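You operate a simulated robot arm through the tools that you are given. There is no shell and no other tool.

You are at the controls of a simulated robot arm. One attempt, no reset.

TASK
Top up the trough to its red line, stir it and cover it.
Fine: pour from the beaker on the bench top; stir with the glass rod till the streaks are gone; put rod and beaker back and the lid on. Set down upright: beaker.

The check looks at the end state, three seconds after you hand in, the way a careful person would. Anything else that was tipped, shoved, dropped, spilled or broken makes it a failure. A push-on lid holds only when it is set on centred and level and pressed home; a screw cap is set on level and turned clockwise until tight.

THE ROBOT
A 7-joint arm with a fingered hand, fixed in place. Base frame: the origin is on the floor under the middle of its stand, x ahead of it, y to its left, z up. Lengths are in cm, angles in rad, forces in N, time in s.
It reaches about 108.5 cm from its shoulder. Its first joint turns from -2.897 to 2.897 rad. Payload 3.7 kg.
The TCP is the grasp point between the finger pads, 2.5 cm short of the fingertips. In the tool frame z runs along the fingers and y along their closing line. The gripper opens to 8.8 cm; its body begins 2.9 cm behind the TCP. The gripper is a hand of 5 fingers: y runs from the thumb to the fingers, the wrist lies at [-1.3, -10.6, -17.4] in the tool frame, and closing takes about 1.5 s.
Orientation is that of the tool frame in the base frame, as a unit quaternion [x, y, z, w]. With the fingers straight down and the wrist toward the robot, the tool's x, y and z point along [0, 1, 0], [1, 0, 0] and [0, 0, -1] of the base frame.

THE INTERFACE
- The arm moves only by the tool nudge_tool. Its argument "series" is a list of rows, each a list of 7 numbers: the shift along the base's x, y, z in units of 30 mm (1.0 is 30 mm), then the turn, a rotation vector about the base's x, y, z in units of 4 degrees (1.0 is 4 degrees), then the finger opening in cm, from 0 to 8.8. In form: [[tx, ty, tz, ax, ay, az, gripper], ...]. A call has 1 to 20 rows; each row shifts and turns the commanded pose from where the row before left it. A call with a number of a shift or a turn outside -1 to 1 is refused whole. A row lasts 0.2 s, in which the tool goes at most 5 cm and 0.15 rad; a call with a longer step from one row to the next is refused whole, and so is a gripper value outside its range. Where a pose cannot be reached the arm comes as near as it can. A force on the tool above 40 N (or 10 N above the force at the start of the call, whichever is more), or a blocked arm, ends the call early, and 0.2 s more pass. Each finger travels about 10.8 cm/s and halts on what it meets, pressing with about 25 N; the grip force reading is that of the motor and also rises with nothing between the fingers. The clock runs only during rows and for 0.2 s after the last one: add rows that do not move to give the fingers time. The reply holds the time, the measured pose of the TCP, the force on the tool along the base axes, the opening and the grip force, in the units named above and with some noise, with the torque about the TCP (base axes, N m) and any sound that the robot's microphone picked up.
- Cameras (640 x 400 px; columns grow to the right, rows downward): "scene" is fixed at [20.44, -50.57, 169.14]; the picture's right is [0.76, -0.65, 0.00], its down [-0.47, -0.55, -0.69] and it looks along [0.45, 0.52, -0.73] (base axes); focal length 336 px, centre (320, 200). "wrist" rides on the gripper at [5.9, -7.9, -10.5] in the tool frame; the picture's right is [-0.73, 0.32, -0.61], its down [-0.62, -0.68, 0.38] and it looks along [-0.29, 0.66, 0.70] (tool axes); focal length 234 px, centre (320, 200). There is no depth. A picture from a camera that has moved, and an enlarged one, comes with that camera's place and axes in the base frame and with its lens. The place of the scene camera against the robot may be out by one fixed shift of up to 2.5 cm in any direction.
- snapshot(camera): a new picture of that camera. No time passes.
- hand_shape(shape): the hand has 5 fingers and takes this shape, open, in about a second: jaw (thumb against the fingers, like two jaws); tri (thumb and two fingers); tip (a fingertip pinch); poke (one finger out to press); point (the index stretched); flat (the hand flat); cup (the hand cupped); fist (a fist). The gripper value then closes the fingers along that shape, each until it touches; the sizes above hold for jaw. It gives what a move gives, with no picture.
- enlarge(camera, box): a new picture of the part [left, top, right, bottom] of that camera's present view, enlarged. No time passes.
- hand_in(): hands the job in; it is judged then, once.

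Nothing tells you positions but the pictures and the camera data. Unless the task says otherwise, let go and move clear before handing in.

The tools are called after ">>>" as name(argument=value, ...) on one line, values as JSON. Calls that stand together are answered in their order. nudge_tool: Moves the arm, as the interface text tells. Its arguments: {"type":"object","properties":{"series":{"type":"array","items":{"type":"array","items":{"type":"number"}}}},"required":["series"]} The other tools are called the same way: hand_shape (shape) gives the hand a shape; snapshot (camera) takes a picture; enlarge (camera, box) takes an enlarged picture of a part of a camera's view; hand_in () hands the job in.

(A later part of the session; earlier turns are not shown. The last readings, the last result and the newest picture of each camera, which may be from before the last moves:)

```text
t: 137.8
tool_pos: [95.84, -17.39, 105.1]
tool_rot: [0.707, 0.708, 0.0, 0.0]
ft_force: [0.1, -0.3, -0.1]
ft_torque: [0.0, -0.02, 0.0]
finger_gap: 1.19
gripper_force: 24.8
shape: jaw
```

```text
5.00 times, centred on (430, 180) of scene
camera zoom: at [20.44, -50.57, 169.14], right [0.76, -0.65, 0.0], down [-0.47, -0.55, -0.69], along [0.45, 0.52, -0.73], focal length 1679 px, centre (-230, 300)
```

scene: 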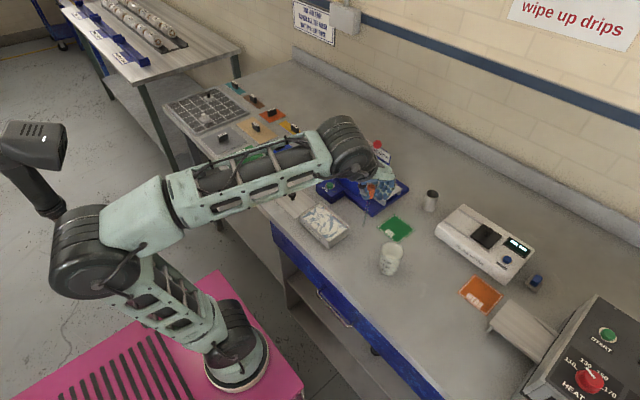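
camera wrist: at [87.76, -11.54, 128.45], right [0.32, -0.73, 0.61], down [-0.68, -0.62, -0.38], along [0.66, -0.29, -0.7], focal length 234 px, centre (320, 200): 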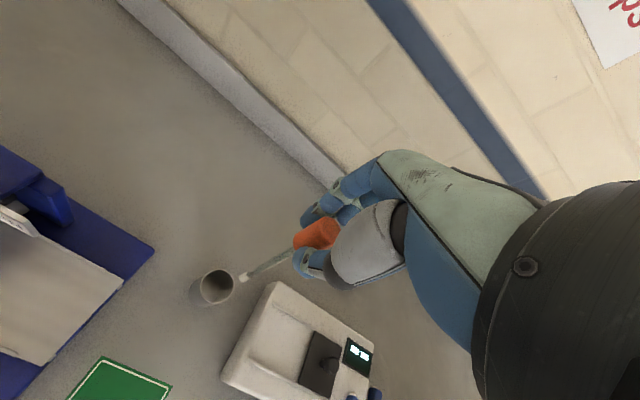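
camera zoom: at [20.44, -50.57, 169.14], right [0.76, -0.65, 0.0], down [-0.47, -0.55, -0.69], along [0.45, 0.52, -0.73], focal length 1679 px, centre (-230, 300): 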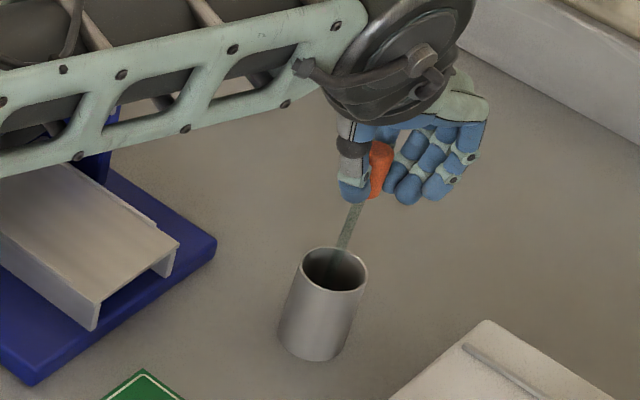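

>>> nudge_tool(series=[[0, 0, -0.07, 0, 0, 0, 0], [0, 0, -0.07, 0, 0, 0, 0], [0, 0, -0.07, 0, 0, 0, 0], [0, 0, 0, 0, 0, 0, 0]])

>>> nudge_tool(series=[[0, 0, -0.05, 0, 0, 0, 0], [0, 0, -0.05, 0, 0, 0, 0], [0, 0, 0, 0, 0, 0, 0]])

>>> nudge_tool(series=[[0, 0, -0.04, 0, 0, 0, 0], [0, 0, 0, 0, 0, 0, 0]])

```text
t: 138.8
tool_pos: [95.8, -17.2, 104.48]
tool_rot: [0.707, 0.707, 0.001, 0.0]
ft_force: [0.1, -0.8, -0.7]
ft_torque: [-0.04, 0.02, 0.0]
finger_gap: 1.19
gripper_force: 25.0
shape: jaw
```

```text
t: 139.6
tool_pos: [95.83, -17.16, 104.15]
tool_rot: [0.707, 0.707, 0.0, 0.0]
ft_force: [-0.4, -0.1, 0.0]
ft_torque: [-0.01, -0.01, -0.02]
finger_gap: 1.19
gripper_force: 24.6
shape: jaw
```

```text
t: 140.2
tool_pos: [95.86, -17.32, 104.14]
tool_rot: [0.707, 0.707, 0.0, 0.0]
ft_force: [1.2, -0.2, -0.3]
ft_torque: [-0.01, 0.03, 0.03]
finger_gap: 1.16
gripper_force: 24.9
shape: jaw
```

>>> nudge_tool(series=[[0, 0, -0.05, 0, 0, 0, 0], [0, 0, 0, 0, 0, 0, 0]])

>>> nudge_tool(series=[[0, 0, -0.05, 0, 0, 0, 0], [0, 0, 0, 0, 0, 0, 0]])

>>> enlarge(camera="wrist", box=[180, 190, 360, 330])

```text
t: 140.8
tool_pos: [95.88, -17.45, 103.91]
tool_rot: [0.707, 0.707, 0.0, 0.0]
ft_force: [-0.6, 0.1, -1.0]
ft_torque: [0.0, -0.01, -0.01]
finger_gap: 1.21
gripper_force: 25.0
shape: jaw
```

```text
t: 141.4
tool_pos: [95.9, -17.17, 103.89]
tool_rot: [0.707, 0.708, 0.0, -0.001]
ft_force: [0.2, 0.1, -0.1]
ft_torque: [0.03, 0.0, -0.01]
finger_gap: 1.19
gripper_force: 25.4
shape: jaw
```

```text
2.86 times, centred on (270, 260) of wrist
camera zoom: at [88.02, -11.39, 114.32], right [0.32, -0.73, 0.61], down [-0.68, -0.62, -0.38], along [0.66, -0.29, -0.7], focal length 669 px, centre (463, 29)
```

zoom: 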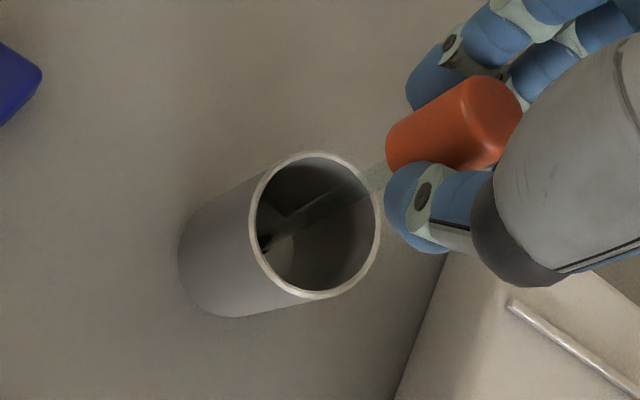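

>>> nudge_tool(series=[[0, 0, -0.05, 0, 0, 0, 0], [0, 0, 0, 0, 0, 0, 0]])

>>> nudge_tool(series=[[0, 0, -0.05, 0, 0, 0, 0], [0, 0, 0, 0, 0, 0, 0]])

>>> nudge_tool(series=[[0, 0, -0.04, 0, 0, 0, 0], [0, 0, 0, 0, 0, 0, 0]])

```text
t: 142.0
tool_pos: [95.95, -17.19, 103.7]
tool_rot: [0.707, 0.707, 0.0, 0.0]
ft_force: [0.6, 0.0, -0.4]
ft_torque: [0.04, 0.0, -0.05]
finger_gap: 1.2
gripper_force: 24.9
shape: jaw
```

```text
t: 142.6
tool_pos: [95.81, -17.23, 103.58]
tool_rot: [0.707, 0.707, -0.001, -0.001]
ft_force: [0.6, -1.1, -0.2]
ft_torque: [0.0, -0.07, 0.0]
finger_gap: 1.19
gripper_force: 24.6
shape: jaw
```

```text
t: 143.2
tool_pos: [95.84, -17.37, 103.46]
tool_rot: [0.707, 0.707, 0.0, 0.0]
ft_force: [0.4, 0.9, 2.9]
ft_torque: [0.02, -0.05, 0.02]
finger_gap: 1.18
gripper_force: 24.7
shape: jaw
```

The tip has touched the holder's bottom (2.9 N). Releasing the handle slowly.

>>> nudge_tool(series=[[0, 0, 0, 0, 0, 0, 1.0], [0, 0, 0, 0, 0, 0, 1.4], [0, 0, 0, 0, 0, 0, 1.8], [0, 0, 0, 0, 0, 0, 2.4], [0, 0, 0, 0, 0, 0, 3.2], [0, 0, 0, 0, 0, 0, 4.5], [0, 0, 0, 0, 0, 0, 6.0], [0, 0, 0, 0, 0, 0, 8.0], [0, 0, 0, 0, 0, 0, 8.8], [0, 0, 0, 0, 0, 0, 8.8], [0, 0, 0, 0, 0, 0, 8.8]])

>>> enlarge(camera="wrist", box=[180, 170, 400, 350])

>>> enlarge(camera="scene", box=[400, 140, 460, 220])

```text
t: 145.6
tool_pos: [95.77, -17.27, 103.45]
tool_rot: [0.707, 0.707, 0.0, 0.0]
ft_force: [-0.4, 0.4, 0.5]
ft_torque: [-0.05, -0.02, 0.04]
finger_gap: 8.74
gripper_force: 0.0
shape: jaw
```

```text
2.22 times, centred on (290, 260) of wrist
camera zoom: at [88.03, -11.37, 113.91], right [0.32, -0.73, 0.61], down [-0.68, -0.62, -0.38], along [0.66, -0.29, -0.7], focal length 520 px, centre (387, 67)
```

zoom: 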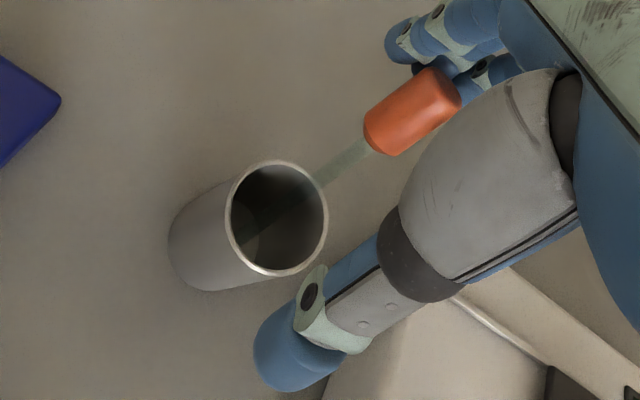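

```text
5.00 times, centred on (430, 180) of scene
camera zoom: at [20.44, -50.57, 169.14], right [0.76, -0.65, 0.0], down [-0.47, -0.55, -0.69], along [0.45, 0.52, -0.73], focal length 1679 px, centre (-230, 300)
```

zoom: 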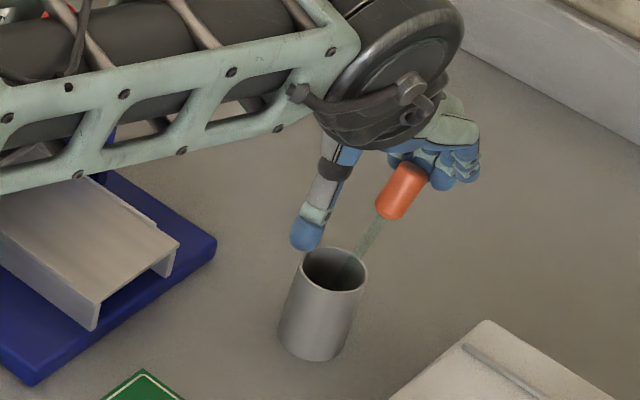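

The rod leans against the holder's far rim and rests in it. I'm easing the hand +x away from the handle, then straight up.

>>> nudge_tool(series=[[0.15, 0, 0, 0, 0, 0, 8.8], [0.15, 0, 0.1, 0, 0, 0, 8.8], [0.05, 0, 0.3, 0, 0, 0, 8.8], [0, 0, 0.4, 0, 0, 0, 8.8], [0, 0, 0.5, 0, 0, 0, 8.8], [0, 0, 0.7, 0, 0, 0, 8.8], [0, 0, 0.8, 0, 0, 0, 8.8], [0, 0, 0.8, 0, 0, 0, 8.8], [0, 0, 0.8, 0, 0, 0, 8.8]])

>>> enlarge(camera="scene", box=[400, 140, 460, 220])

>>> enlarge(camera="wrist", box=[160, 170, 340, 350])

```text
t: 147.6
tool_pos: [96.88, -17.34, 116.58]
tool_rot: [0.707, 0.707, 0.0, 0.0]
ft_force: [-0.3, 0.4, -0.1]
ft_torque: [0.0, -0.02, -0.03]
finger_gap: 8.79
gripper_force: 0.2
shape: jaw
```

```text
5.00 times, centred on (430, 180) of scene
camera zoom: at [20.44, -50.57, 169.14], right [0.76, -0.65, 0.0], down [-0.47, -0.55, -0.69], along [0.45, 0.52, -0.73], focal length 1679 px, centre (-230, 300)
```

zoom: 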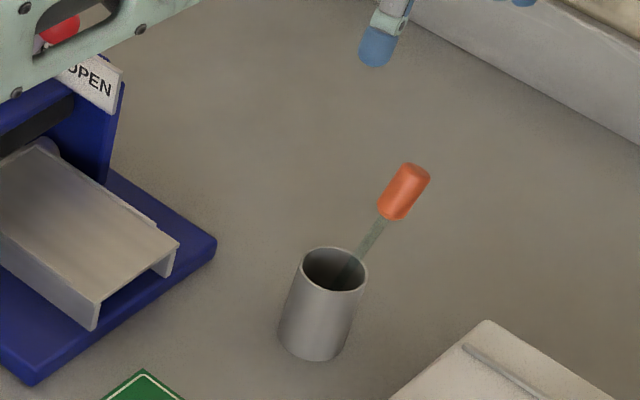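

```text
2.22 times, centred on (250, 260) of wrist
camera zoom: at [89.07, -11.44, 127.01], right [0.32, -0.73, 0.61], down [-0.68, -0.62, -0.38], along [0.66, -0.29, -0.7], focal length 520 px, centre (476, 67)
```

zoom: 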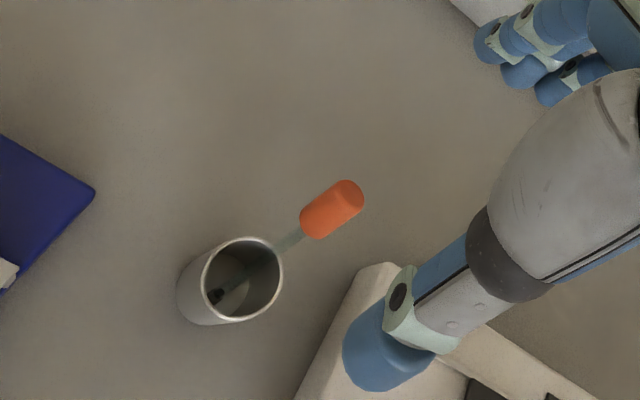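

The rod is back in its holder, leaning on the rim, and the holder is unmoved. Next is the lid: I'm moving back around to view it and its knob from close up.

>>> nudge_tool(series=[[-0.5, 0, 0, 0, 0, 0, 8.8], [-0.8, 0, 0, 0, 0, 0, 8.8], [-0.9, 0, 0, 0, 0, 0, 8.8], [-0.9, 0, 0, 0, 0, 0, 8.8], [-0.9, 0, 0, 0, 0, 0, 8.8], [-0.9, 0, 0, 0, 0, 0, 8.8], [-0.9, 0, 0, 0, 0, 0, 8.8], [-0.9, 0, 0, 0, 0, 0, 8.8], [-0.9, 0, 0, 0, 0, 0, 8.8], [-0.9, 0, 0, 0, 0, 0, 8.8], [-0.9, 0, 0, 0, 0, 0, 8.8], [-0.9, 0.3, 0, 0, 0, 0, 8.8], [-0.9, 0.6, 0, 0, 0, 0, 8.8], [-0.9, 0.8, 0, 0, 0, 0, 8.8], [-0.9, 0.8, 0, 0, 0, 0, 8.8], [-0.8, 0.9, 0, 0, 0, 0, 8.8], [-0.6, 0.9, 0, 0, 0, 0, 8.8], [-0.4, 0.9, 0, 0, 0, 0, 8.8], [0, 0.9, 0, 0, 0, 0, 8.8], [0, 0.9, 0, 0, 0, 0, 8.8]])

>>> nudge_tool(series=[[0, 0.9, -0.2, 0, 0, 0, 8.8], [0, 0.9, -0.4, 0, 0, 0, 8.8], [0, 0.9, -0.5, 0, 0, 0, 8.8], [0, 0.8, -0.5, 0, 0, 0, 8.8], [0, 0, -0.4, 0, 0, 0, 8.8], [0, 0, 0, 0, 0, 0, 8.8]])

>>> snapshot(camera="wrist")

>>> snapshot(camera="scene")

```text
t: 151.8
tool_pos: [52.53, 3.79, 116.66]
tool_rot: [0.706, 0.708, 0.001, 0.0]
ft_force: [0.1, 1.0, 0.3]
ft_torque: [-0.02, -0.01, 0.02]
finger_gap: 8.76
gripper_force: 0.0
shape: jaw
```

```text
t: 153.2
tool_pos: [52.38, 14.32, 110.6]
tool_rot: [0.707, 0.707, 0.001, -0.001]
ft_force: [0.4, -0.8, -0.5]
ft_torque: [0.01, -0.02, -0.01]
finger_gap: 8.79
gripper_force: 0.1
shape: jaw
```

```text
taken
camera wrist: at [44.59, 20.23, 121.15], right [0.32, -0.73, 0.61], down [-0.68, -0.62, -0.38], along [0.66, -0.29, -0.7], focal length 234 px, centre (320, 200)
```

wrist: 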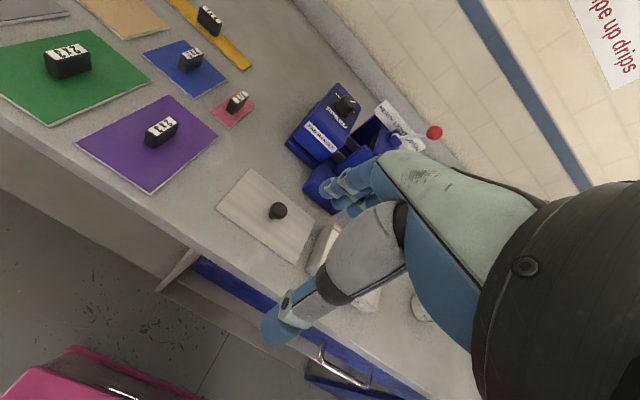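

```text
taken
```

scene: 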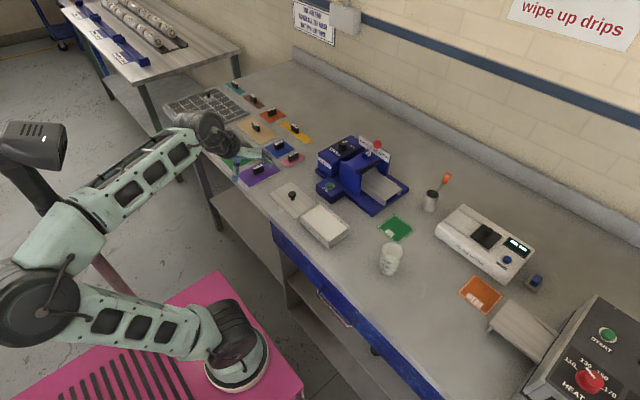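

Everything else looks undisturbed. I'll zoom on the lid, the trough and the level now that nothing blocks the view.

>>> enlarge(camera="wrist", box=[205, 155, 345, 275])

>>> enlarge(camera="scene", box=[265, 175, 355, 250])

>>> enlarge(camera="scene", box=[318, 200, 350, 220])

>>> enlarge(camera="scene", box=[350, 160, 480, 290])

```text
3.33 times, centred on (275, 215) of wrist
camera zoom: at [44.59, 20.23, 121.15], right [0.32, -0.73, 0.61], down [-0.68, -0.62, -0.38], along [0.66, -0.29, -0.7], focal length 781 px, centre (470, 150)
```

zoom: 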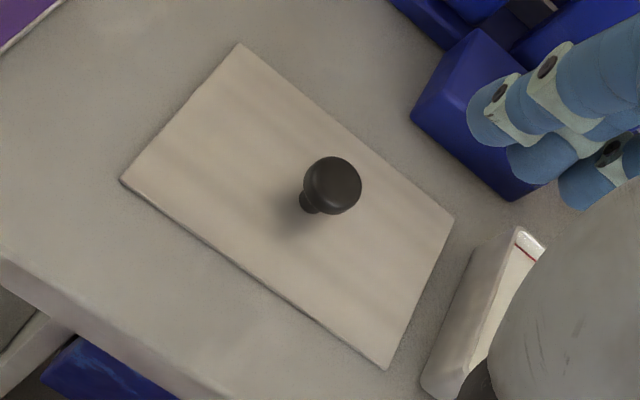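

```text
5.33 times, centred on (310, 212) of scene
camera zoom: at [20.44, -50.57, 169.14], right [0.76, -0.65, 0.0], down [-0.47, -0.55, -0.69], along [0.45, 0.52, -0.73], focal length 1791 px, centre (373, 133)
```

zoom: 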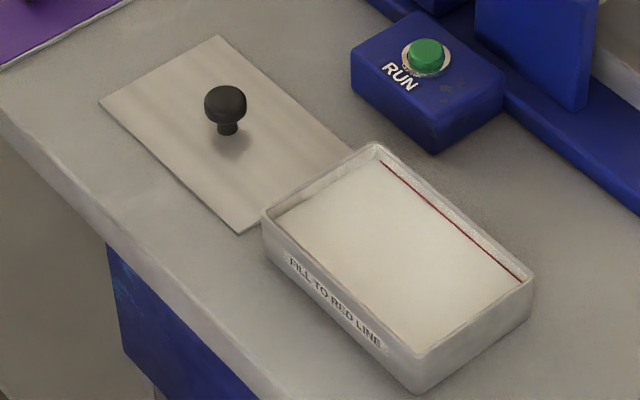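

```text
16.00 times, centred on (334, 210) of scene
camera zoom: at [20.44, -50.57, 169.14], right [0.76, -0.65, 0.0], down [-0.47, -0.55, -0.69], along [0.45, 0.52, -0.73], focal length 5374 px, centre (96, 40)
```

zoom: 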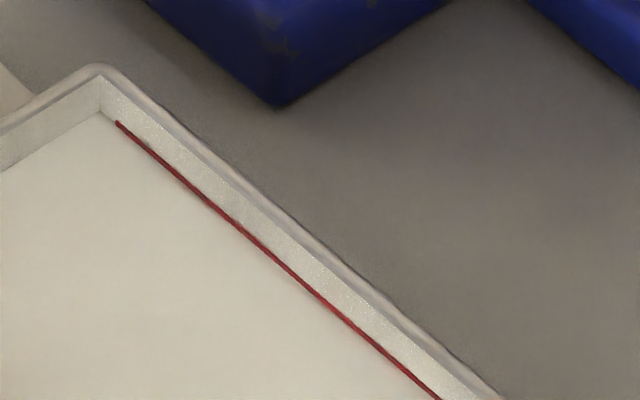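

```text
3.08 times, centred on (415, 225) of scene
camera zoom: at [20.44, -50.57, 169.14], right [0.76, -0.65, 0.0], down [-0.47, -0.55, -0.69], along [0.45, 0.52, -0.73], focal length 1034 px, centre (28, 123)
```

zoom: 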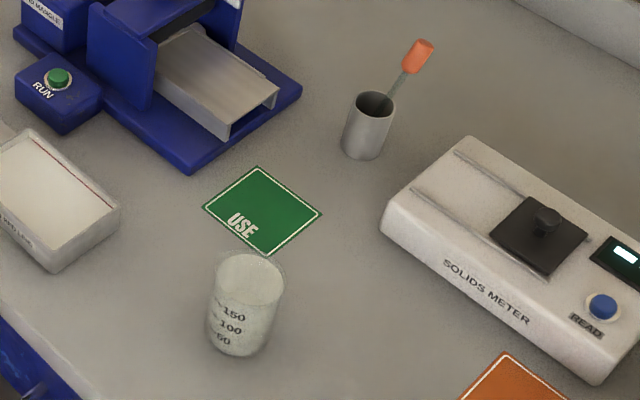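

The lid measures x 59.9–68.9, y 6.8–20.6 with its knob at the centre, about (64.4, 13.7), head z≈92.6. The trough centre is (64.8, −2.05). I'm moving above the knob, then descending.

>>> nudge_tool(series=[[0.5, 0, -0.2, 0, 0, 0, 8.8], [0.7, 0, -0.4, 0, 0, 0, 8.8], [0.7, -0.05, -0.5, 0, 0, 0, 8.8], [0.7, -0.05, -0.6, 0, 0, 0, 8.8], [0.7, 0, -0.6, 0, 0, 0, 8.8], [0.5, 0, -0.6, 0, 0, 0, 8.8], [0.13, 0, -0.5, 0, 0, 0, 8.8], [0, 0, 0, 0, 0, 0, 8.8]])

>>> snapshot(camera="wrist")

>>> enlarge(camera="wrist", box=[190, 170, 370, 350])

>>> enlarge(camera="scene", box=[250, 150, 360, 240])

```text
t: 155.0
tool_pos: [64.4, 13.97, 100.45]
tool_rot: [0.708, 0.707, 0.0, 0.0]
ft_force: [-0.4, -0.4, 0.0]
ft_torque: [-0.01, -0.03, 0.01]
finger_gap: 8.76
gripper_force: 0.1
shape: jaw
```

```text
taken
camera wrist: at [56.58, 19.88, 110.96], right [0.32, -0.73, 0.61], down [-0.68, -0.62, -0.38], along [0.66, -0.29, -0.7], focal length 234 px, centre (320, 200)
```

wrist: 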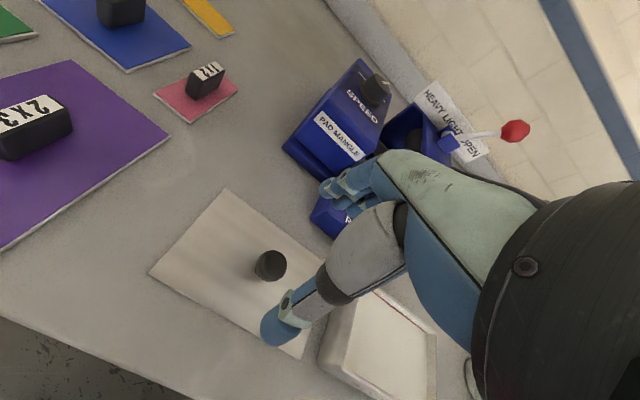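

```text
2.22 times, centred on (280, 260) of wrist
camera zoom: at [56.58, 19.88, 110.96], right [0.32, -0.73, 0.61], down [-0.68, -0.62, -0.38], along [0.66, -0.29, -0.7], focal length 520 px, centre (409, 67)
```

zoom: 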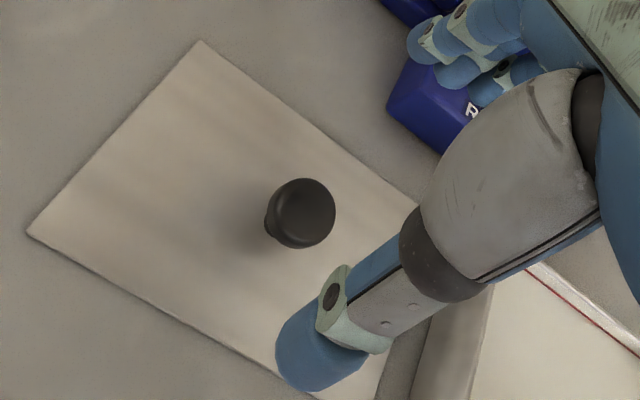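

```text
4.44 times, centred on (305, 195) of scene
camera zoom: at [20.44, -50.57, 169.14], right [0.76, -0.65, 0.0], down [-0.47, -0.55, -0.69], along [0.45, 0.52, -0.73], focal length 1493 px, centre (387, 222)
```

zoom: 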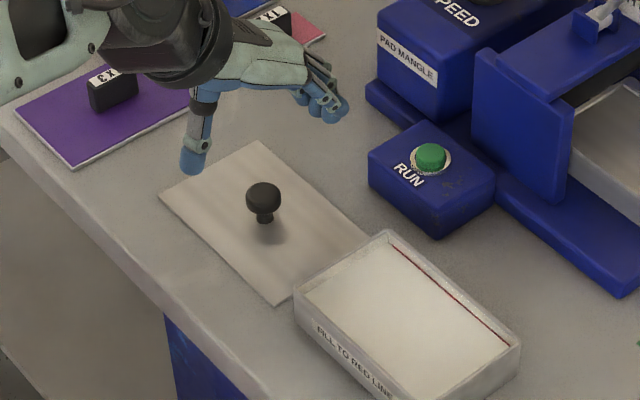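

Knob confirmed near (64.5, 13.7). Descending around it with the fingers open, stopping just above the lid plate.

>>> nudge_tool(series=[[-0.03, 0, -0.5, 0, 0, 0, 8.8], [0, 0, -0.6, 0, 0, 0, 8.8], [0, 0, -0.5, 0, 0, 0, 8.8], [0, 0, -0.3, 0, 0, 0, 8.8], [0, 0, -0.15, 0, 0, 0, 8.8], [0, 0, -0.1, 0, 0, 0, 8.8], [0, 0, 0, 0, 0, 0, 8.8]])

>>> enlarge(camera="wrist", box=[190, 150, 390, 350])

>>> enlarge(camera="scene", box=[250, 160, 340, 230])

```text
t: 156.6
tool_pos: [64.22, 13.88, 93.94]
tool_rot: [0.707, 0.707, 0.0, 0.0]
ft_force: [0.4, 0.2, 0.7]
ft_torque: [0.01, 0.02, 0.01]
finger_gap: 8.78
gripper_force: 0.1
shape: jaw
```

```text
2.00 times, centred on (290, 250) of wrist
camera zoom: at [56.4, 19.89, 104.47], right [0.32, -0.73, 0.61], down [-0.68, -0.62, -0.38], along [0.66, -0.29, -0.7], focal length 468 px, centre (380, 100)
```

zoom: 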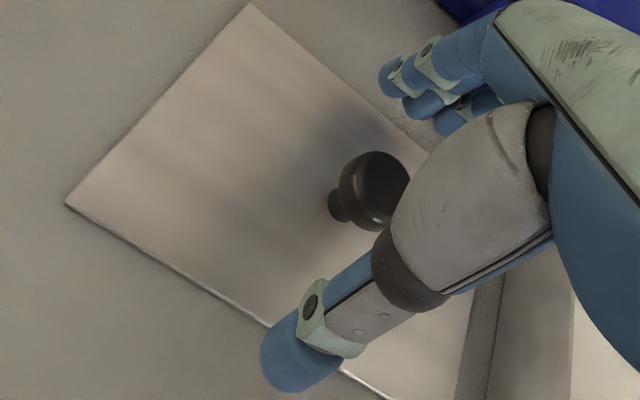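

```text
5.71 times, centred on (295, 195) of scene
camera zoom: at [20.44, -50.57, 169.14], right [0.76, -0.65, 0.0], down [-0.47, -0.55, -0.69], along [0.45, 0.52, -0.73], focal length 1919 px, centre (463, 229)
```

zoom: 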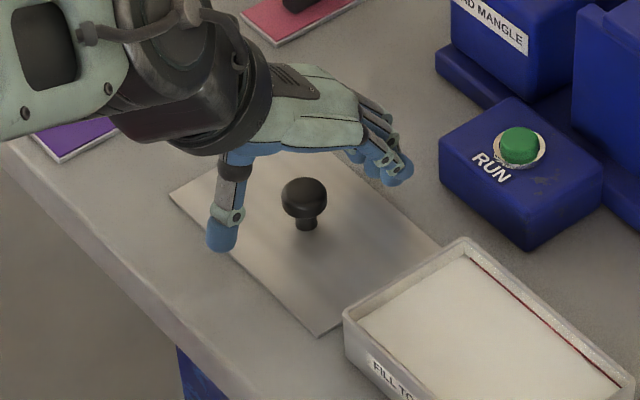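

The knob is centred at the pinch point and the fingertips are clear of the plate. Closing on the knob.

>>> nudge_tool(series=[[0, 0, 0, 0, 0, 0, 7.2], [0, 0, 0, 0, 0, 0, 6.0], [0, 0, 0, 0, 0, 0, 5.0], [0, 0, 0, 0, 0, 0, 4.2], [0, 0, 0, 0, 0, 0, 3.6], [0, 0, 0, 0, 0, 0, 3.0], [0, 0, 0, 0, 0, 0, 2.4], [0, 0, 0, 0, 0, 0, 1.8], [0, 0, 0, 0, 0, 0, 1.2], [0, 0, 0, 0, 0, 0, 0.6], [0, 0, 0, 0, 0, 0, 0.3], [0, 0, 0, 0, 0, 0, 0.3]])

>>> enlarge(camera="wrist", box=[190, 150, 390, 350])

>>> enlarge(camera="scene", box=[250, 160, 340, 230])

```text
t: 159.2
tool_pos: [64.19, 13.84, 93.95]
tool_rot: [0.707, 0.707, 0.0, 0.0]
ft_force: [0.0, 0.2, 1.1]
ft_torque: [0.04, -0.09, 0.0]
finger_gap: 1.11
gripper_force: 24.7
shape: jaw
```

```text
2.00 times, centred on (290, 250) of wrist
camera zoom: at [56.41, 19.89, 104.49], right [0.32, -0.73, 0.61], down [-0.68, -0.62, -0.38], along [0.66, -0.29, -0.7], focal length 468 px, centre (380, 100)
```

zoom: 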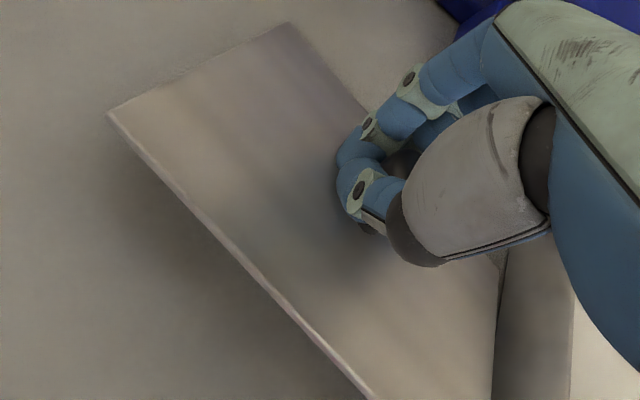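

```text
5.71 times, centred on (295, 195) of scene
camera zoom: at [20.44, -50.57, 169.14], right [0.76, -0.65, 0.0], down [-0.47, -0.55, -0.69], along [0.45, 0.52, -0.73], focal length 1919 px, centre (463, 229)
```

zoom: 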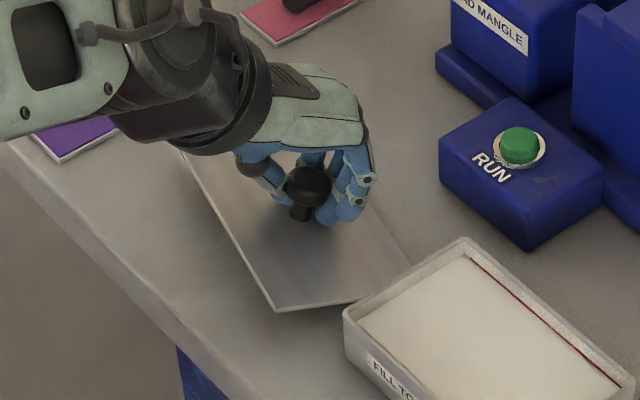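

The fingers closed under the knob head and the lid got turned and tipped up a little in the grip. I'll take a careful look before doing anything.

>>> snapshot(camera="wrist")

>>> enlarge(camera="scene", box=[270, 175, 330, 220])

```text
taken
camera wrist: at [56.41, 19.89, 104.49], right [0.32, -0.73, 0.61], down [-0.68, -0.62, -0.38], along [0.66, -0.29, -0.7], focal length 234 px, centre (320, 200)
```

wrist: 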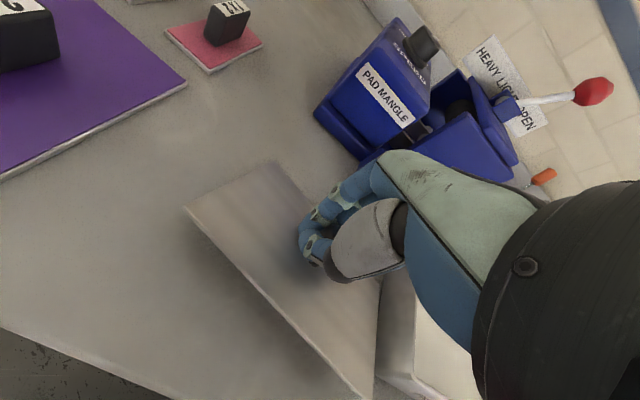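

```text
8.89 times, centred on (300, 198) of scene
camera zoom: at [20.44, -50.57, 169.14], right [0.76, -0.65, 0.0], down [-0.47, -0.55, -0.69], along [0.45, 0.52, -0.73], focal length 2986 px, centre (498, 222)
```

zoom: 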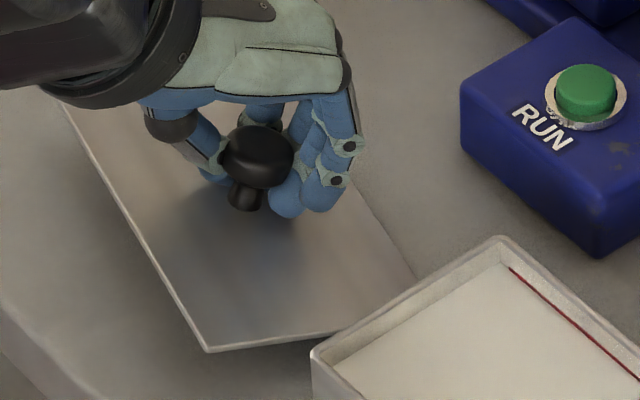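

The knob slipped to the −y side of the pinch. I'll open the hand slowly so the lid settles back flat, then re-measure.

>>> nudge_tool(series=[[0, 0, 0, 0, 0, 0, 1.5], [0, 0, 0, 0, 0, 0, 1.9], [0, 0, 0, 0, 0, 0, 2.3], [0, 0, 0, 0, 0, 0, 2.7], [0, 0, 0, 0, 0, 0, 3.1], [0, 0, 0, 0, 0, 0, 3.6], [0, 0, 0, 0, 0, 0, 4.2], [0, 0, 0, 0, 0, 0, 5.0], [0, 0, 0, 0, 0, 0, 6.0], [0, 0, 0, 0, 0, 0, 7.4], [0, 0, 0, 0, 0, 0, 8.8], [0, 0, 0, 0, 0, 0, 8.8], [0, 0, 0, 0, 0, 0, 8.8]])

>>> snapshot(camera="wrist")

>>> enlarge(camera="scene", box=[250, 160, 350, 235])

```text
t: 162.0
tool_pos: [64.2, 13.97, 94.01]
tool_rot: [0.707, 0.707, 0.0, 0.0]
ft_force: [0.4, -0.6, 1.2]
ft_torque: [-0.01, -0.04, -0.02]
finger_gap: 8.79
gripper_force: 0.0
shape: jaw
```

```text
taken
camera wrist: at [56.41, 19.89, 104.48], right [0.32, -0.73, 0.61], down [-0.68, -0.62, -0.38], along [0.66, -0.29, -0.7], focal length 234 px, centre (320, 200)
```

wrist: 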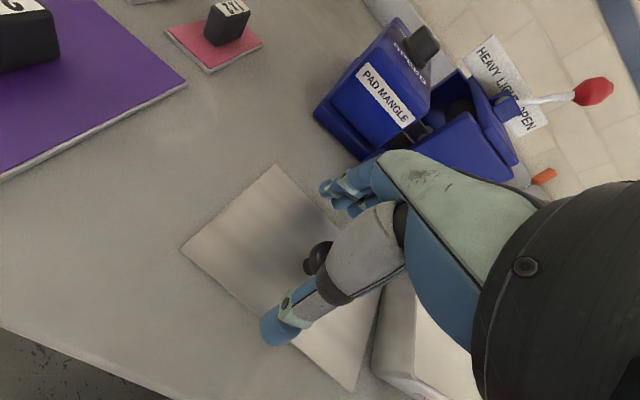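

```text
5.33 times, centred on (300, 198) of scene
camera zoom: at [20.44, -50.57, 169.14], right [0.76, -0.65, 0.0], down [-0.47, -0.55, -0.69], along [0.45, 0.52, -0.73], focal length 1791 px, centre (427, 213)
```

zoom: 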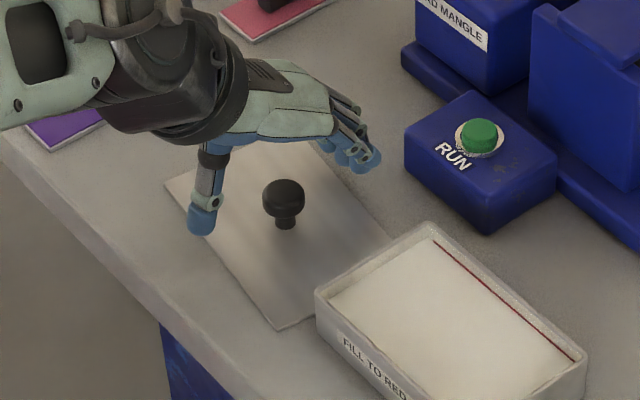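

The lid dropped back flat, now turned several degrees and shifted toward the trough. I'm raising the hand straight up to re-measure it.

>>> nudge_tool(series=[[0, 0, 0.3, 0, 0, 0, 8.8], [0, 0, 0.5, 0, 0, 0, 8.8], [-0.1, 0, 0.6, 0, 0, 0, 8.8], [-0.3, 0, 0.7, 0, 0, 0, 8.8], [-0.4, 0, 0.8, 0, 0, 0, 8.8], [-0.4, 0, 0.8, 0, 0, 0, 8.8], [-0.4, 0, 0.5, 0, 0, 0, 8.8]])

>>> snapshot(camera="wrist")

>>> enlarge(camera="wrist", box=[190, 170, 370, 320])

>>> enlarge(camera="scene", box=[265, 175, 355, 250])

```text
t: 163.6
tool_pos: [59.28, 13.95, 106.55]
tool_rot: [0.707, 0.707, -0.001, 0.0]
ft_force: [-0.5, -0.1, -0.1]
ft_torque: [0.0, 0.0, 0.02]
finger_gap: 8.77
gripper_force: 0.0
shape: jaw
```

```text
taken
camera wrist: at [51.46, 19.85, 116.98], right [0.32, -0.73, 0.61], down [-0.68, -0.62, -0.38], along [0.66, -0.29, -0.7], focal length 234 px, centre (320, 200)
```

wrist: 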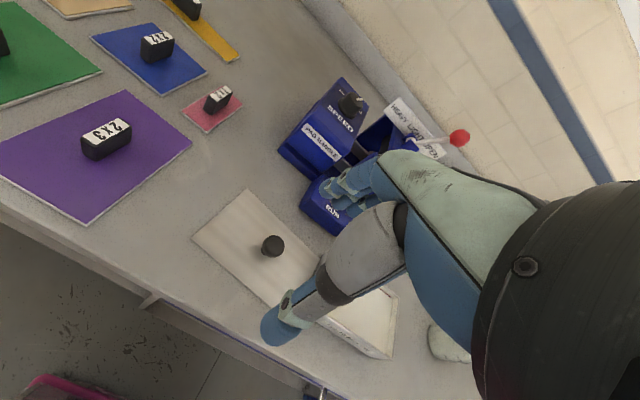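

```text
2.67 times, centred on (280, 245) of wrist
camera zoom: at [51.46, 19.85, 116.98], right [0.32, -0.73, 0.61], down [-0.68, -0.62, -0.38], along [0.66, -0.29, -0.7], focal length 624 px, centre (427, 80)
```

zoom: 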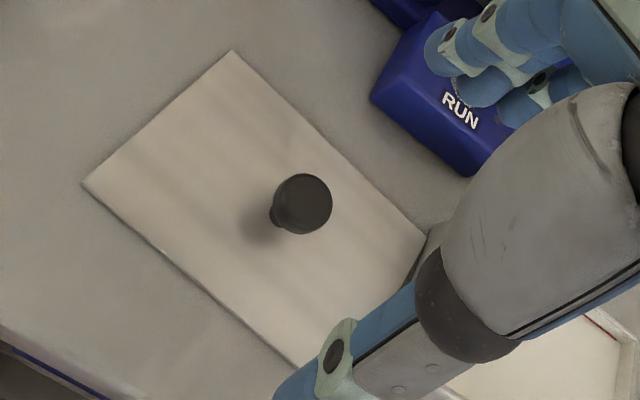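

```text
5.33 times, centred on (310, 212) of scene
camera zoom: at [20.44, -50.57, 169.14], right [0.76, -0.65, 0.0], down [-0.47, -0.55, -0.69], along [0.45, 0.52, -0.73], focal length 1791 px, centre (373, 133)
```

zoom: 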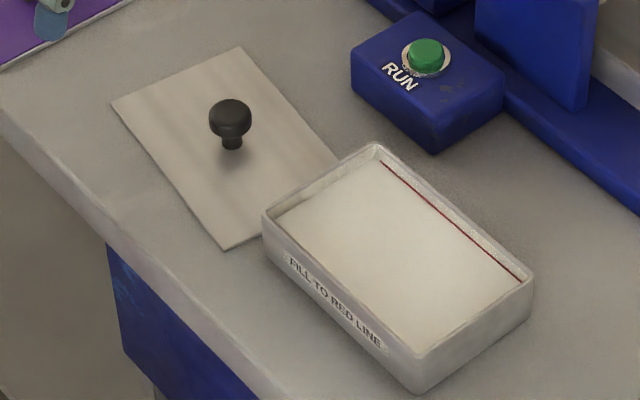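

Trough is untouched. The lid is flat at centre (64.0, 12.5), turned about −7°, with its knob near (64.0, 12.6). For the knob I'd prefer a tripod grip, so I'm testing where its fingertips meet in free air.

>>> hand_shape(shape="tri")

>>> nudge_tool(series=[[0, 0, 0.3, 0, 0, 0, 7.0], [0, 0, 0.3, 0, 0, 0, 5.0], [0, 0, 0, 0, 0, 0, 3.5], [0, 0, 0, 0, 0, 0, 2.5], [0, 0, 0, 0, 0, 0, 2.5], [0, 0, 0, 0, 0, 0, 2.5]])

>>> enlarge(camera="wrist", box=[230, 130, 430, 330])

>>> enlarge(camera="scene", box=[250, 120, 350, 200])

>>> nudge_tool(series=[[0, 0, 0, 0, 0, 0, 1.5], [0, 0, 0, 0, 0, 0, 0.5], [0, 0, 0, 0, 0, 0, 0], [0, 0, 0, 0, 0, 0, 0], [0, 0, 0, 0, 0, 0, 0]])

>>> enlarge(camera="wrist", box=[230, 130, 430, 330])

>>> enlarge(camera="scene", box=[250, 120, 350, 200])

```text
t: 164.5
tool_pos: [59.24, 13.93, 106.4]
tool_rot: [0.707, 0.707, 0.001, 0.001]
ft_force: [-0.5, 0.9, 0.7]
ft_torque: [0.0, -0.04, -0.03]
finger_gap: 8.75
gripper_force: 0.0
shape: tri
```

```text
t: 165.9
tool_pos: [59.42, 13.92, 108.37]
tool_rot: [0.708, 0.706, 0.0, 0.0]
ft_force: [-0.6, -0.1, -0.3]
ft_torque: [0.01, 0.02, 0.01]
finger_gap: 2.53
gripper_force: 0.1
shape: tri
```

```text
2.00 times, centred on (330, 230) of wrist
camera zoom: at [51.55, 19.84, 118.8], right [0.32, -0.73, 0.61], down [-0.68, -0.62, -0.38], along [0.66, -0.29, -0.7], focal length 468 px, centre (300, 140)
```

zoom: 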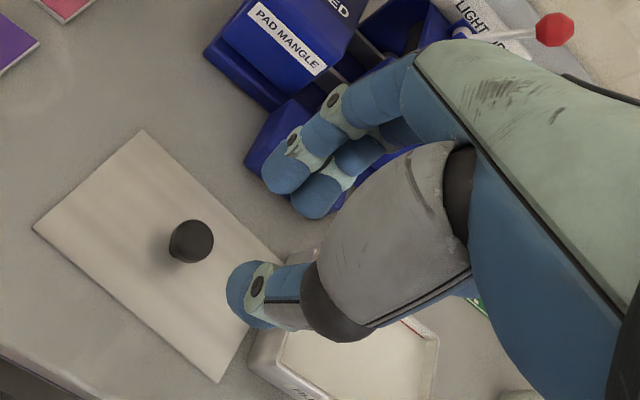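

```text
5.00 times, centred on (300, 160) of scene
camera zoom: at [20.44, -50.57, 169.14], right [0.76, -0.65, 0.0], down [-0.47, -0.55, -0.69], along [0.45, 0.52, -0.73], focal length 1679 px, centre (420, 400)
```

zoom: 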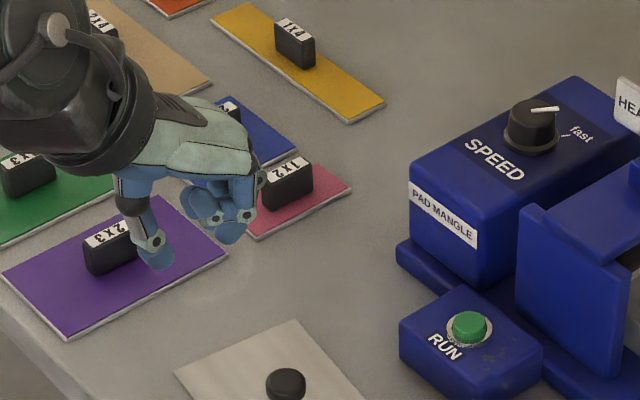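

```text
t: 167.1
tool_pos: [59.43, 13.93, 108.49]
tool_rot: [0.707, 0.707, 0.0, 0.001]
ft_force: [-0.7, -0.4, -1.3]
ft_torque: [-0.02, -0.01, 0.02]
finger_gap: 0.01
gripper_force: 25.5
shape: tri
```

```text
2.00 times, centred on (330, 230) of wrist
camera zoom: at [51.55, 19.84, 118.8], right [0.32, -0.73, 0.61], down [-0.68, -0.62, -0.38], along [0.66, -0.29, -0.7], focal length 468 px, centre (300, 140)
```

zoom: 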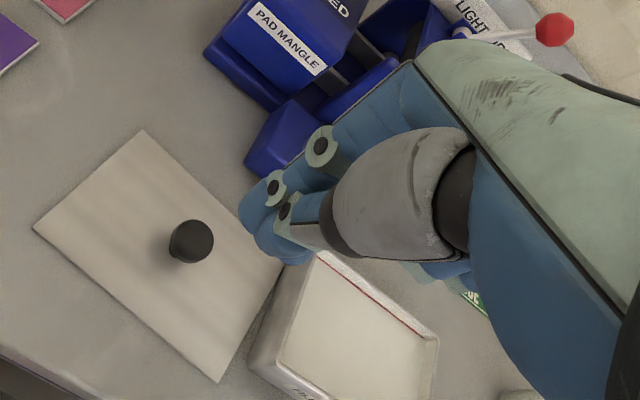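

```text
5.00 times, centred on (300, 160) of scene
camera zoom: at [20.44, -50.57, 169.14], right [0.76, -0.65, 0.0], down [-0.47, -0.55, -0.69], along [0.45, 0.52, -0.73], focal length 1679 px, centre (420, 400)
```

zoom: 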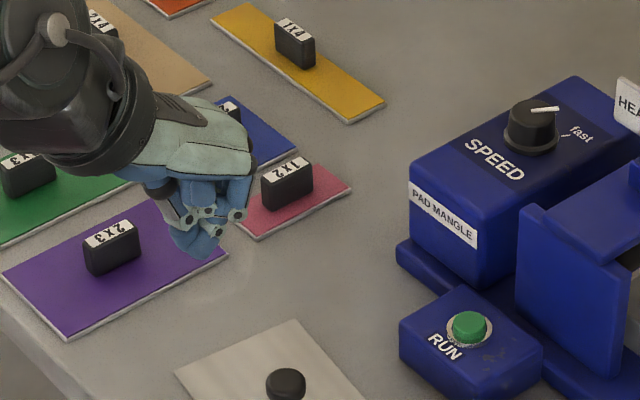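

The tripod shape is symmetric: the thumb opposes between index and middle, about 0.2 cm +y of the TCP, with the other fingers out of the way. I'll use it on the knob's equator.

>>> hand_shape(shape="tri")

>>> nudge_tool(series=[[0.3, -0.1, -0.2, 0, 0, 0, 8.8], [0.4, -0.13, -0.5, 0, 0, 0, 8.8], [0.4, -0.13, -0.6, 0, 0, 0, 8.8], [0.4, -0.13, -0.6, 0, 0, 0, 8.8], [0.03, -0.02, -0.5, 0, 0, 0, 8.8], [0, 0, 0, 0, 0, 0, 8.8]])

>>> enlarge(camera="wrist", box=[190, 150, 390, 350])

>>> enlarge(camera="scene", box=[250, 140, 350, 220])

```text
t: 168.0
tool_pos: [59.5, 13.84, 108.23]
tool_rot: [0.707, 0.707, 0.0, 0.0]
ft_force: [0.1, 0.2, 0.4]
ft_torque: [0.0, 0.02, -0.01]
finger_gap: 8.75
gripper_force: 0.1
shape: tri
```

```text
t: 169.4
tool_pos: [64.01, 12.31, 101.14]
tool_rot: [0.707, 0.707, 0.0, 0.0]
ft_force: [0.5, -0.4, 0.8]
ft_torque: [0.0, 0.03, 0.02]
finger_gap: 8.76
gripper_force: 0.2
shape: tri
```

```text
2.00 times, centred on (290, 250) of wrist
camera zoom: at [56.2, 18.33, 111.69], right [0.32, -0.73, 0.61], down [-0.68, -0.62, -0.38], along [0.66, -0.29, -0.7], focal length 468 px, centre (380, 100)
```

zoom: 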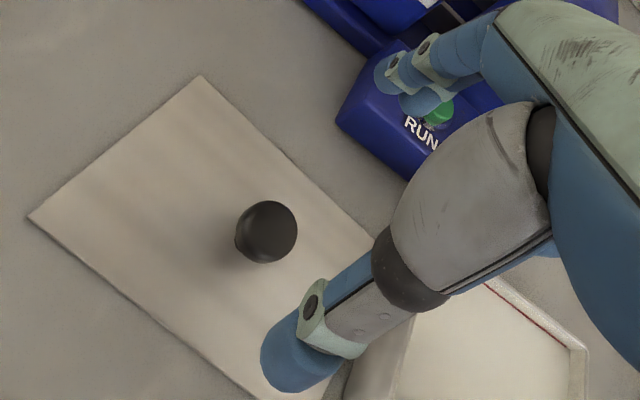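

```text
5.00 times, centred on (300, 180) of scene
camera zoom: at [20.44, -50.57, 169.14], right [0.76, -0.65, 0.0], down [-0.47, -0.55, -0.69], along [0.45, 0.52, -0.73], focal length 1679 px, centre (420, 300)
```

zoom: 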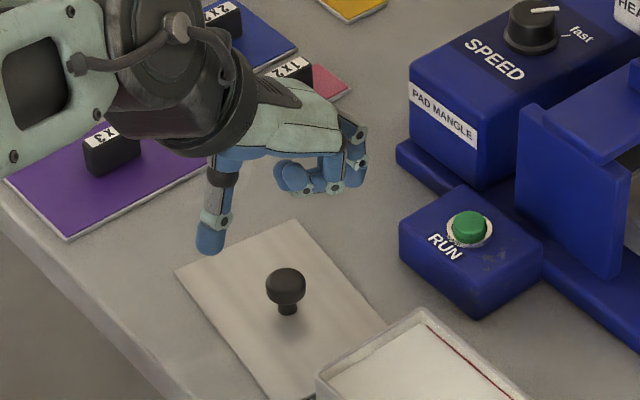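

Knob confirmed at (64.0, 12.55), directly under the tripod pinch. Descending so the fingertips meet the knob head's middle.

>>> nudge_tool(series=[[0, 0, -0.5, 0, 0, 0, 8.8], [0, 0, -0.6, 0, 0, 0, 8.8], [0, 0, -0.5, 0, 0, 0, 8.8], [0, 0, -0.35, 0, 0, 0, 8.8], [0, 0, -0.2, 0, 0, 0, 8.8], [0, 0, -0.06, 0, 0, 0, 8.8], [0, 0, 0, 0, 0, 0, 8.8]])

>>> enlarge(camera="wrist", box=[190, 150, 390, 350])

>>> enlarge(camera="scene", box=[260, 160, 340, 225])

```text
t: 171.0
tool_pos: [64.02, 12.34, 94.51]
tool_rot: [0.707, 0.707, 0.001, 0.0]
ft_force: [-0.4, 0.3, -0.3]
ft_torque: [-0.04, 0.03, 0.01]
finger_gap: 8.79
gripper_force: 0.0
shape: tri
```

```text
2.00 times, centred on (290, 250) of wrist
camera zoom: at [56.22, 18.33, 105.03], right [0.32, -0.73, 0.61], down [-0.68, -0.62, -0.38], along [0.66, -0.29, -0.7], focal length 468 px, centre (380, 100)
```

zoom: 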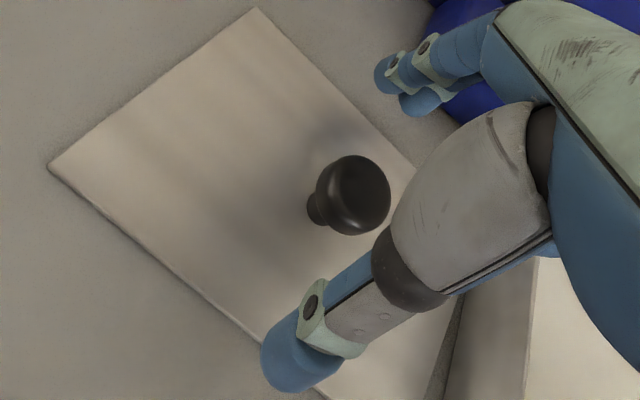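

```text
6.15 times, centred on (300, 192) of scene
camera zoom: at [20.44, -50.57, 169.14], right [0.76, -0.65, 0.0], down [-0.47, -0.55, -0.69], along [0.45, 0.52, -0.73], focal length 2067 px, centre (443, 246)
```

zoom: 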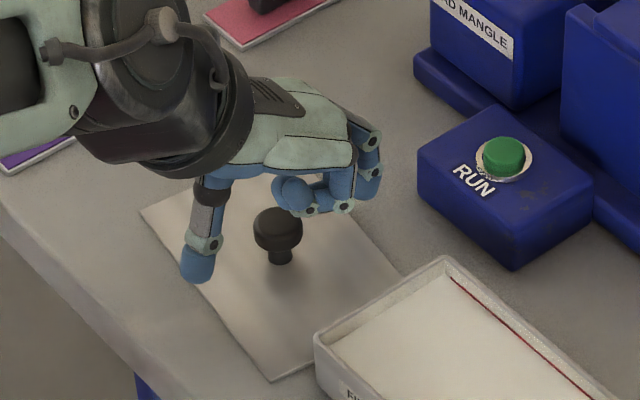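

Everything lines up. Closing in two stages to watch that the lid stays flat.

>>> nudge_tool(series=[[0, 0, 0, 0, 0, 0, 7.2], [0, 0, 0, 0, 0, 0, 6.0], [0, 0, 0, 0, 0, 0, 5.0], [0, 0, 0, 0, 0, 0, 4.2], [0, 0, 0, 0, 0, 0, 3.6], [0, 0, 0, 0, 0, 0, 3.2], [0, 0, 0, 0, 0, 0, 3.2]])

>>> enlarge(camera="wrist", box=[190, 150, 390, 350])

>>> enlarge(camera="scene", box=[260, 160, 340, 225])

```text
t: 172.6
tool_pos: [63.95, 12.36, 94.68]
tool_rot: [0.707, 0.707, 0.0, 0.0]
ft_force: [-0.5, 0.4, 0.3]
ft_torque: [0.0, 0.01, -0.03]
finger_gap: 3.26
gripper_force: 0.1
shape: tri
```

```text
2.00 times, centred on (290, 250) of wrist
camera zoom: at [56.22, 18.33, 105.05], right [0.32, -0.73, 0.61], down [-0.68, -0.62, -0.38], along [0.66, -0.29, -0.7], focal length 468 px, centre (380, 100)
```

zoom: 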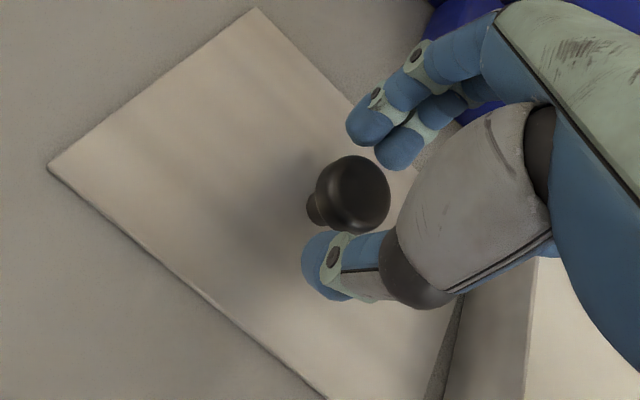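

```text
6.15 times, centred on (300, 192) of scene
camera zoom: at [20.44, -50.57, 169.14], right [0.76, -0.65, 0.0], down [-0.47, -0.55, -0.69], along [0.45, 0.52, -0.73], focal length 2067 px, centre (443, 246)
```

zoom: 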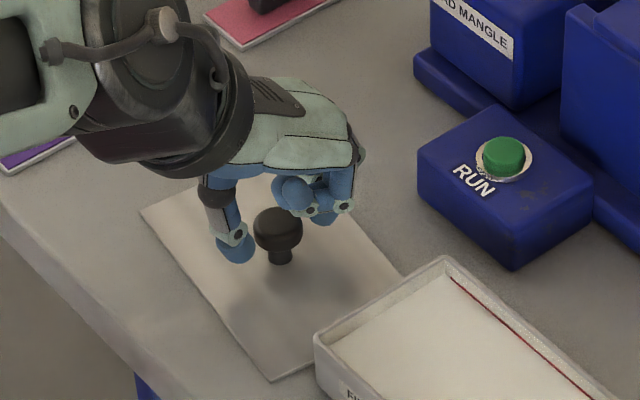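

>>> nudge_tool(series=[[0, 0, 0, 0, 0, 0, 2.9], [0, 0, 0, 0, 0, 0, 2.6], [0, 0, 0, 0, 0, 0, 2.3], [0, 0, 0, 0, 0, 0, 2.1], [0, 0, 0, 0, 0, 0, 1.9], [0, 0, 0, 0, 0, 0, 1.9]])

>>> enlarge(camera="wrist", box=[190, 150, 390, 350])

>>> enlarge(camera="scene", box=[260, 160, 340, 225])

```text
t: 174.0
tool_pos: [64.06, 12.41, 94.59]
tool_rot: [0.707, 0.707, 0.001, -0.001]
ft_force: [0.4, 0.2, -0.3]
ft_torque: [0.02, 0.03, 0.0]
finger_gap: 1.97
gripper_force: 0.2
shape: tri
```

```text
2.00 times, centred on (290, 250) of wrist
camera zoom: at [56.22, 18.33, 105.05], right [0.32, -0.73, 0.61], down [-0.68, -0.62, -0.38], along [0.66, -0.29, -0.7], focal length 468 px, centre (380, 100)
```

zoom: 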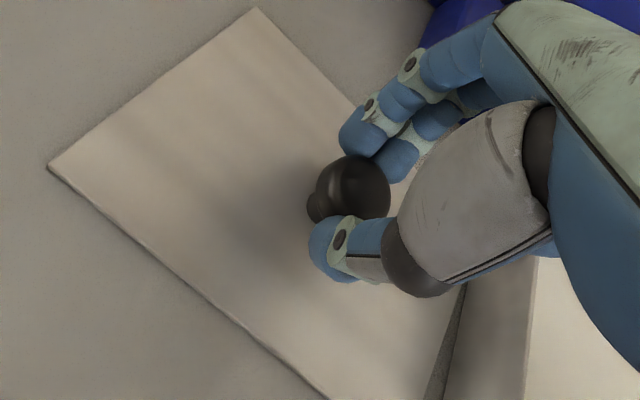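

```text
6.15 times, centred on (300, 192) of scene
camera zoom: at [20.44, -50.57, 169.14], right [0.76, -0.65, 0.0], down [-0.47, -0.55, -0.69], along [0.45, 0.52, -0.73], focal length 2067 px, centre (443, 246)
```

zoom: 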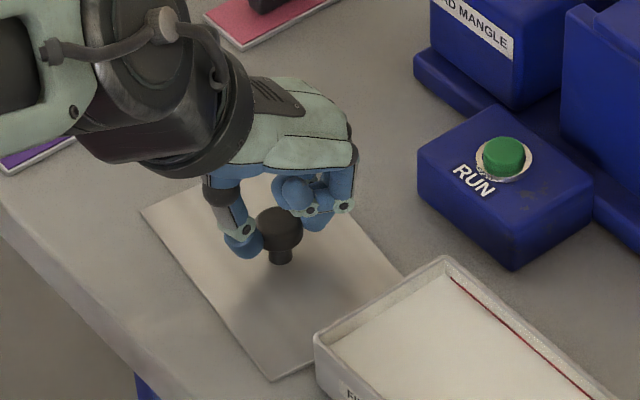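

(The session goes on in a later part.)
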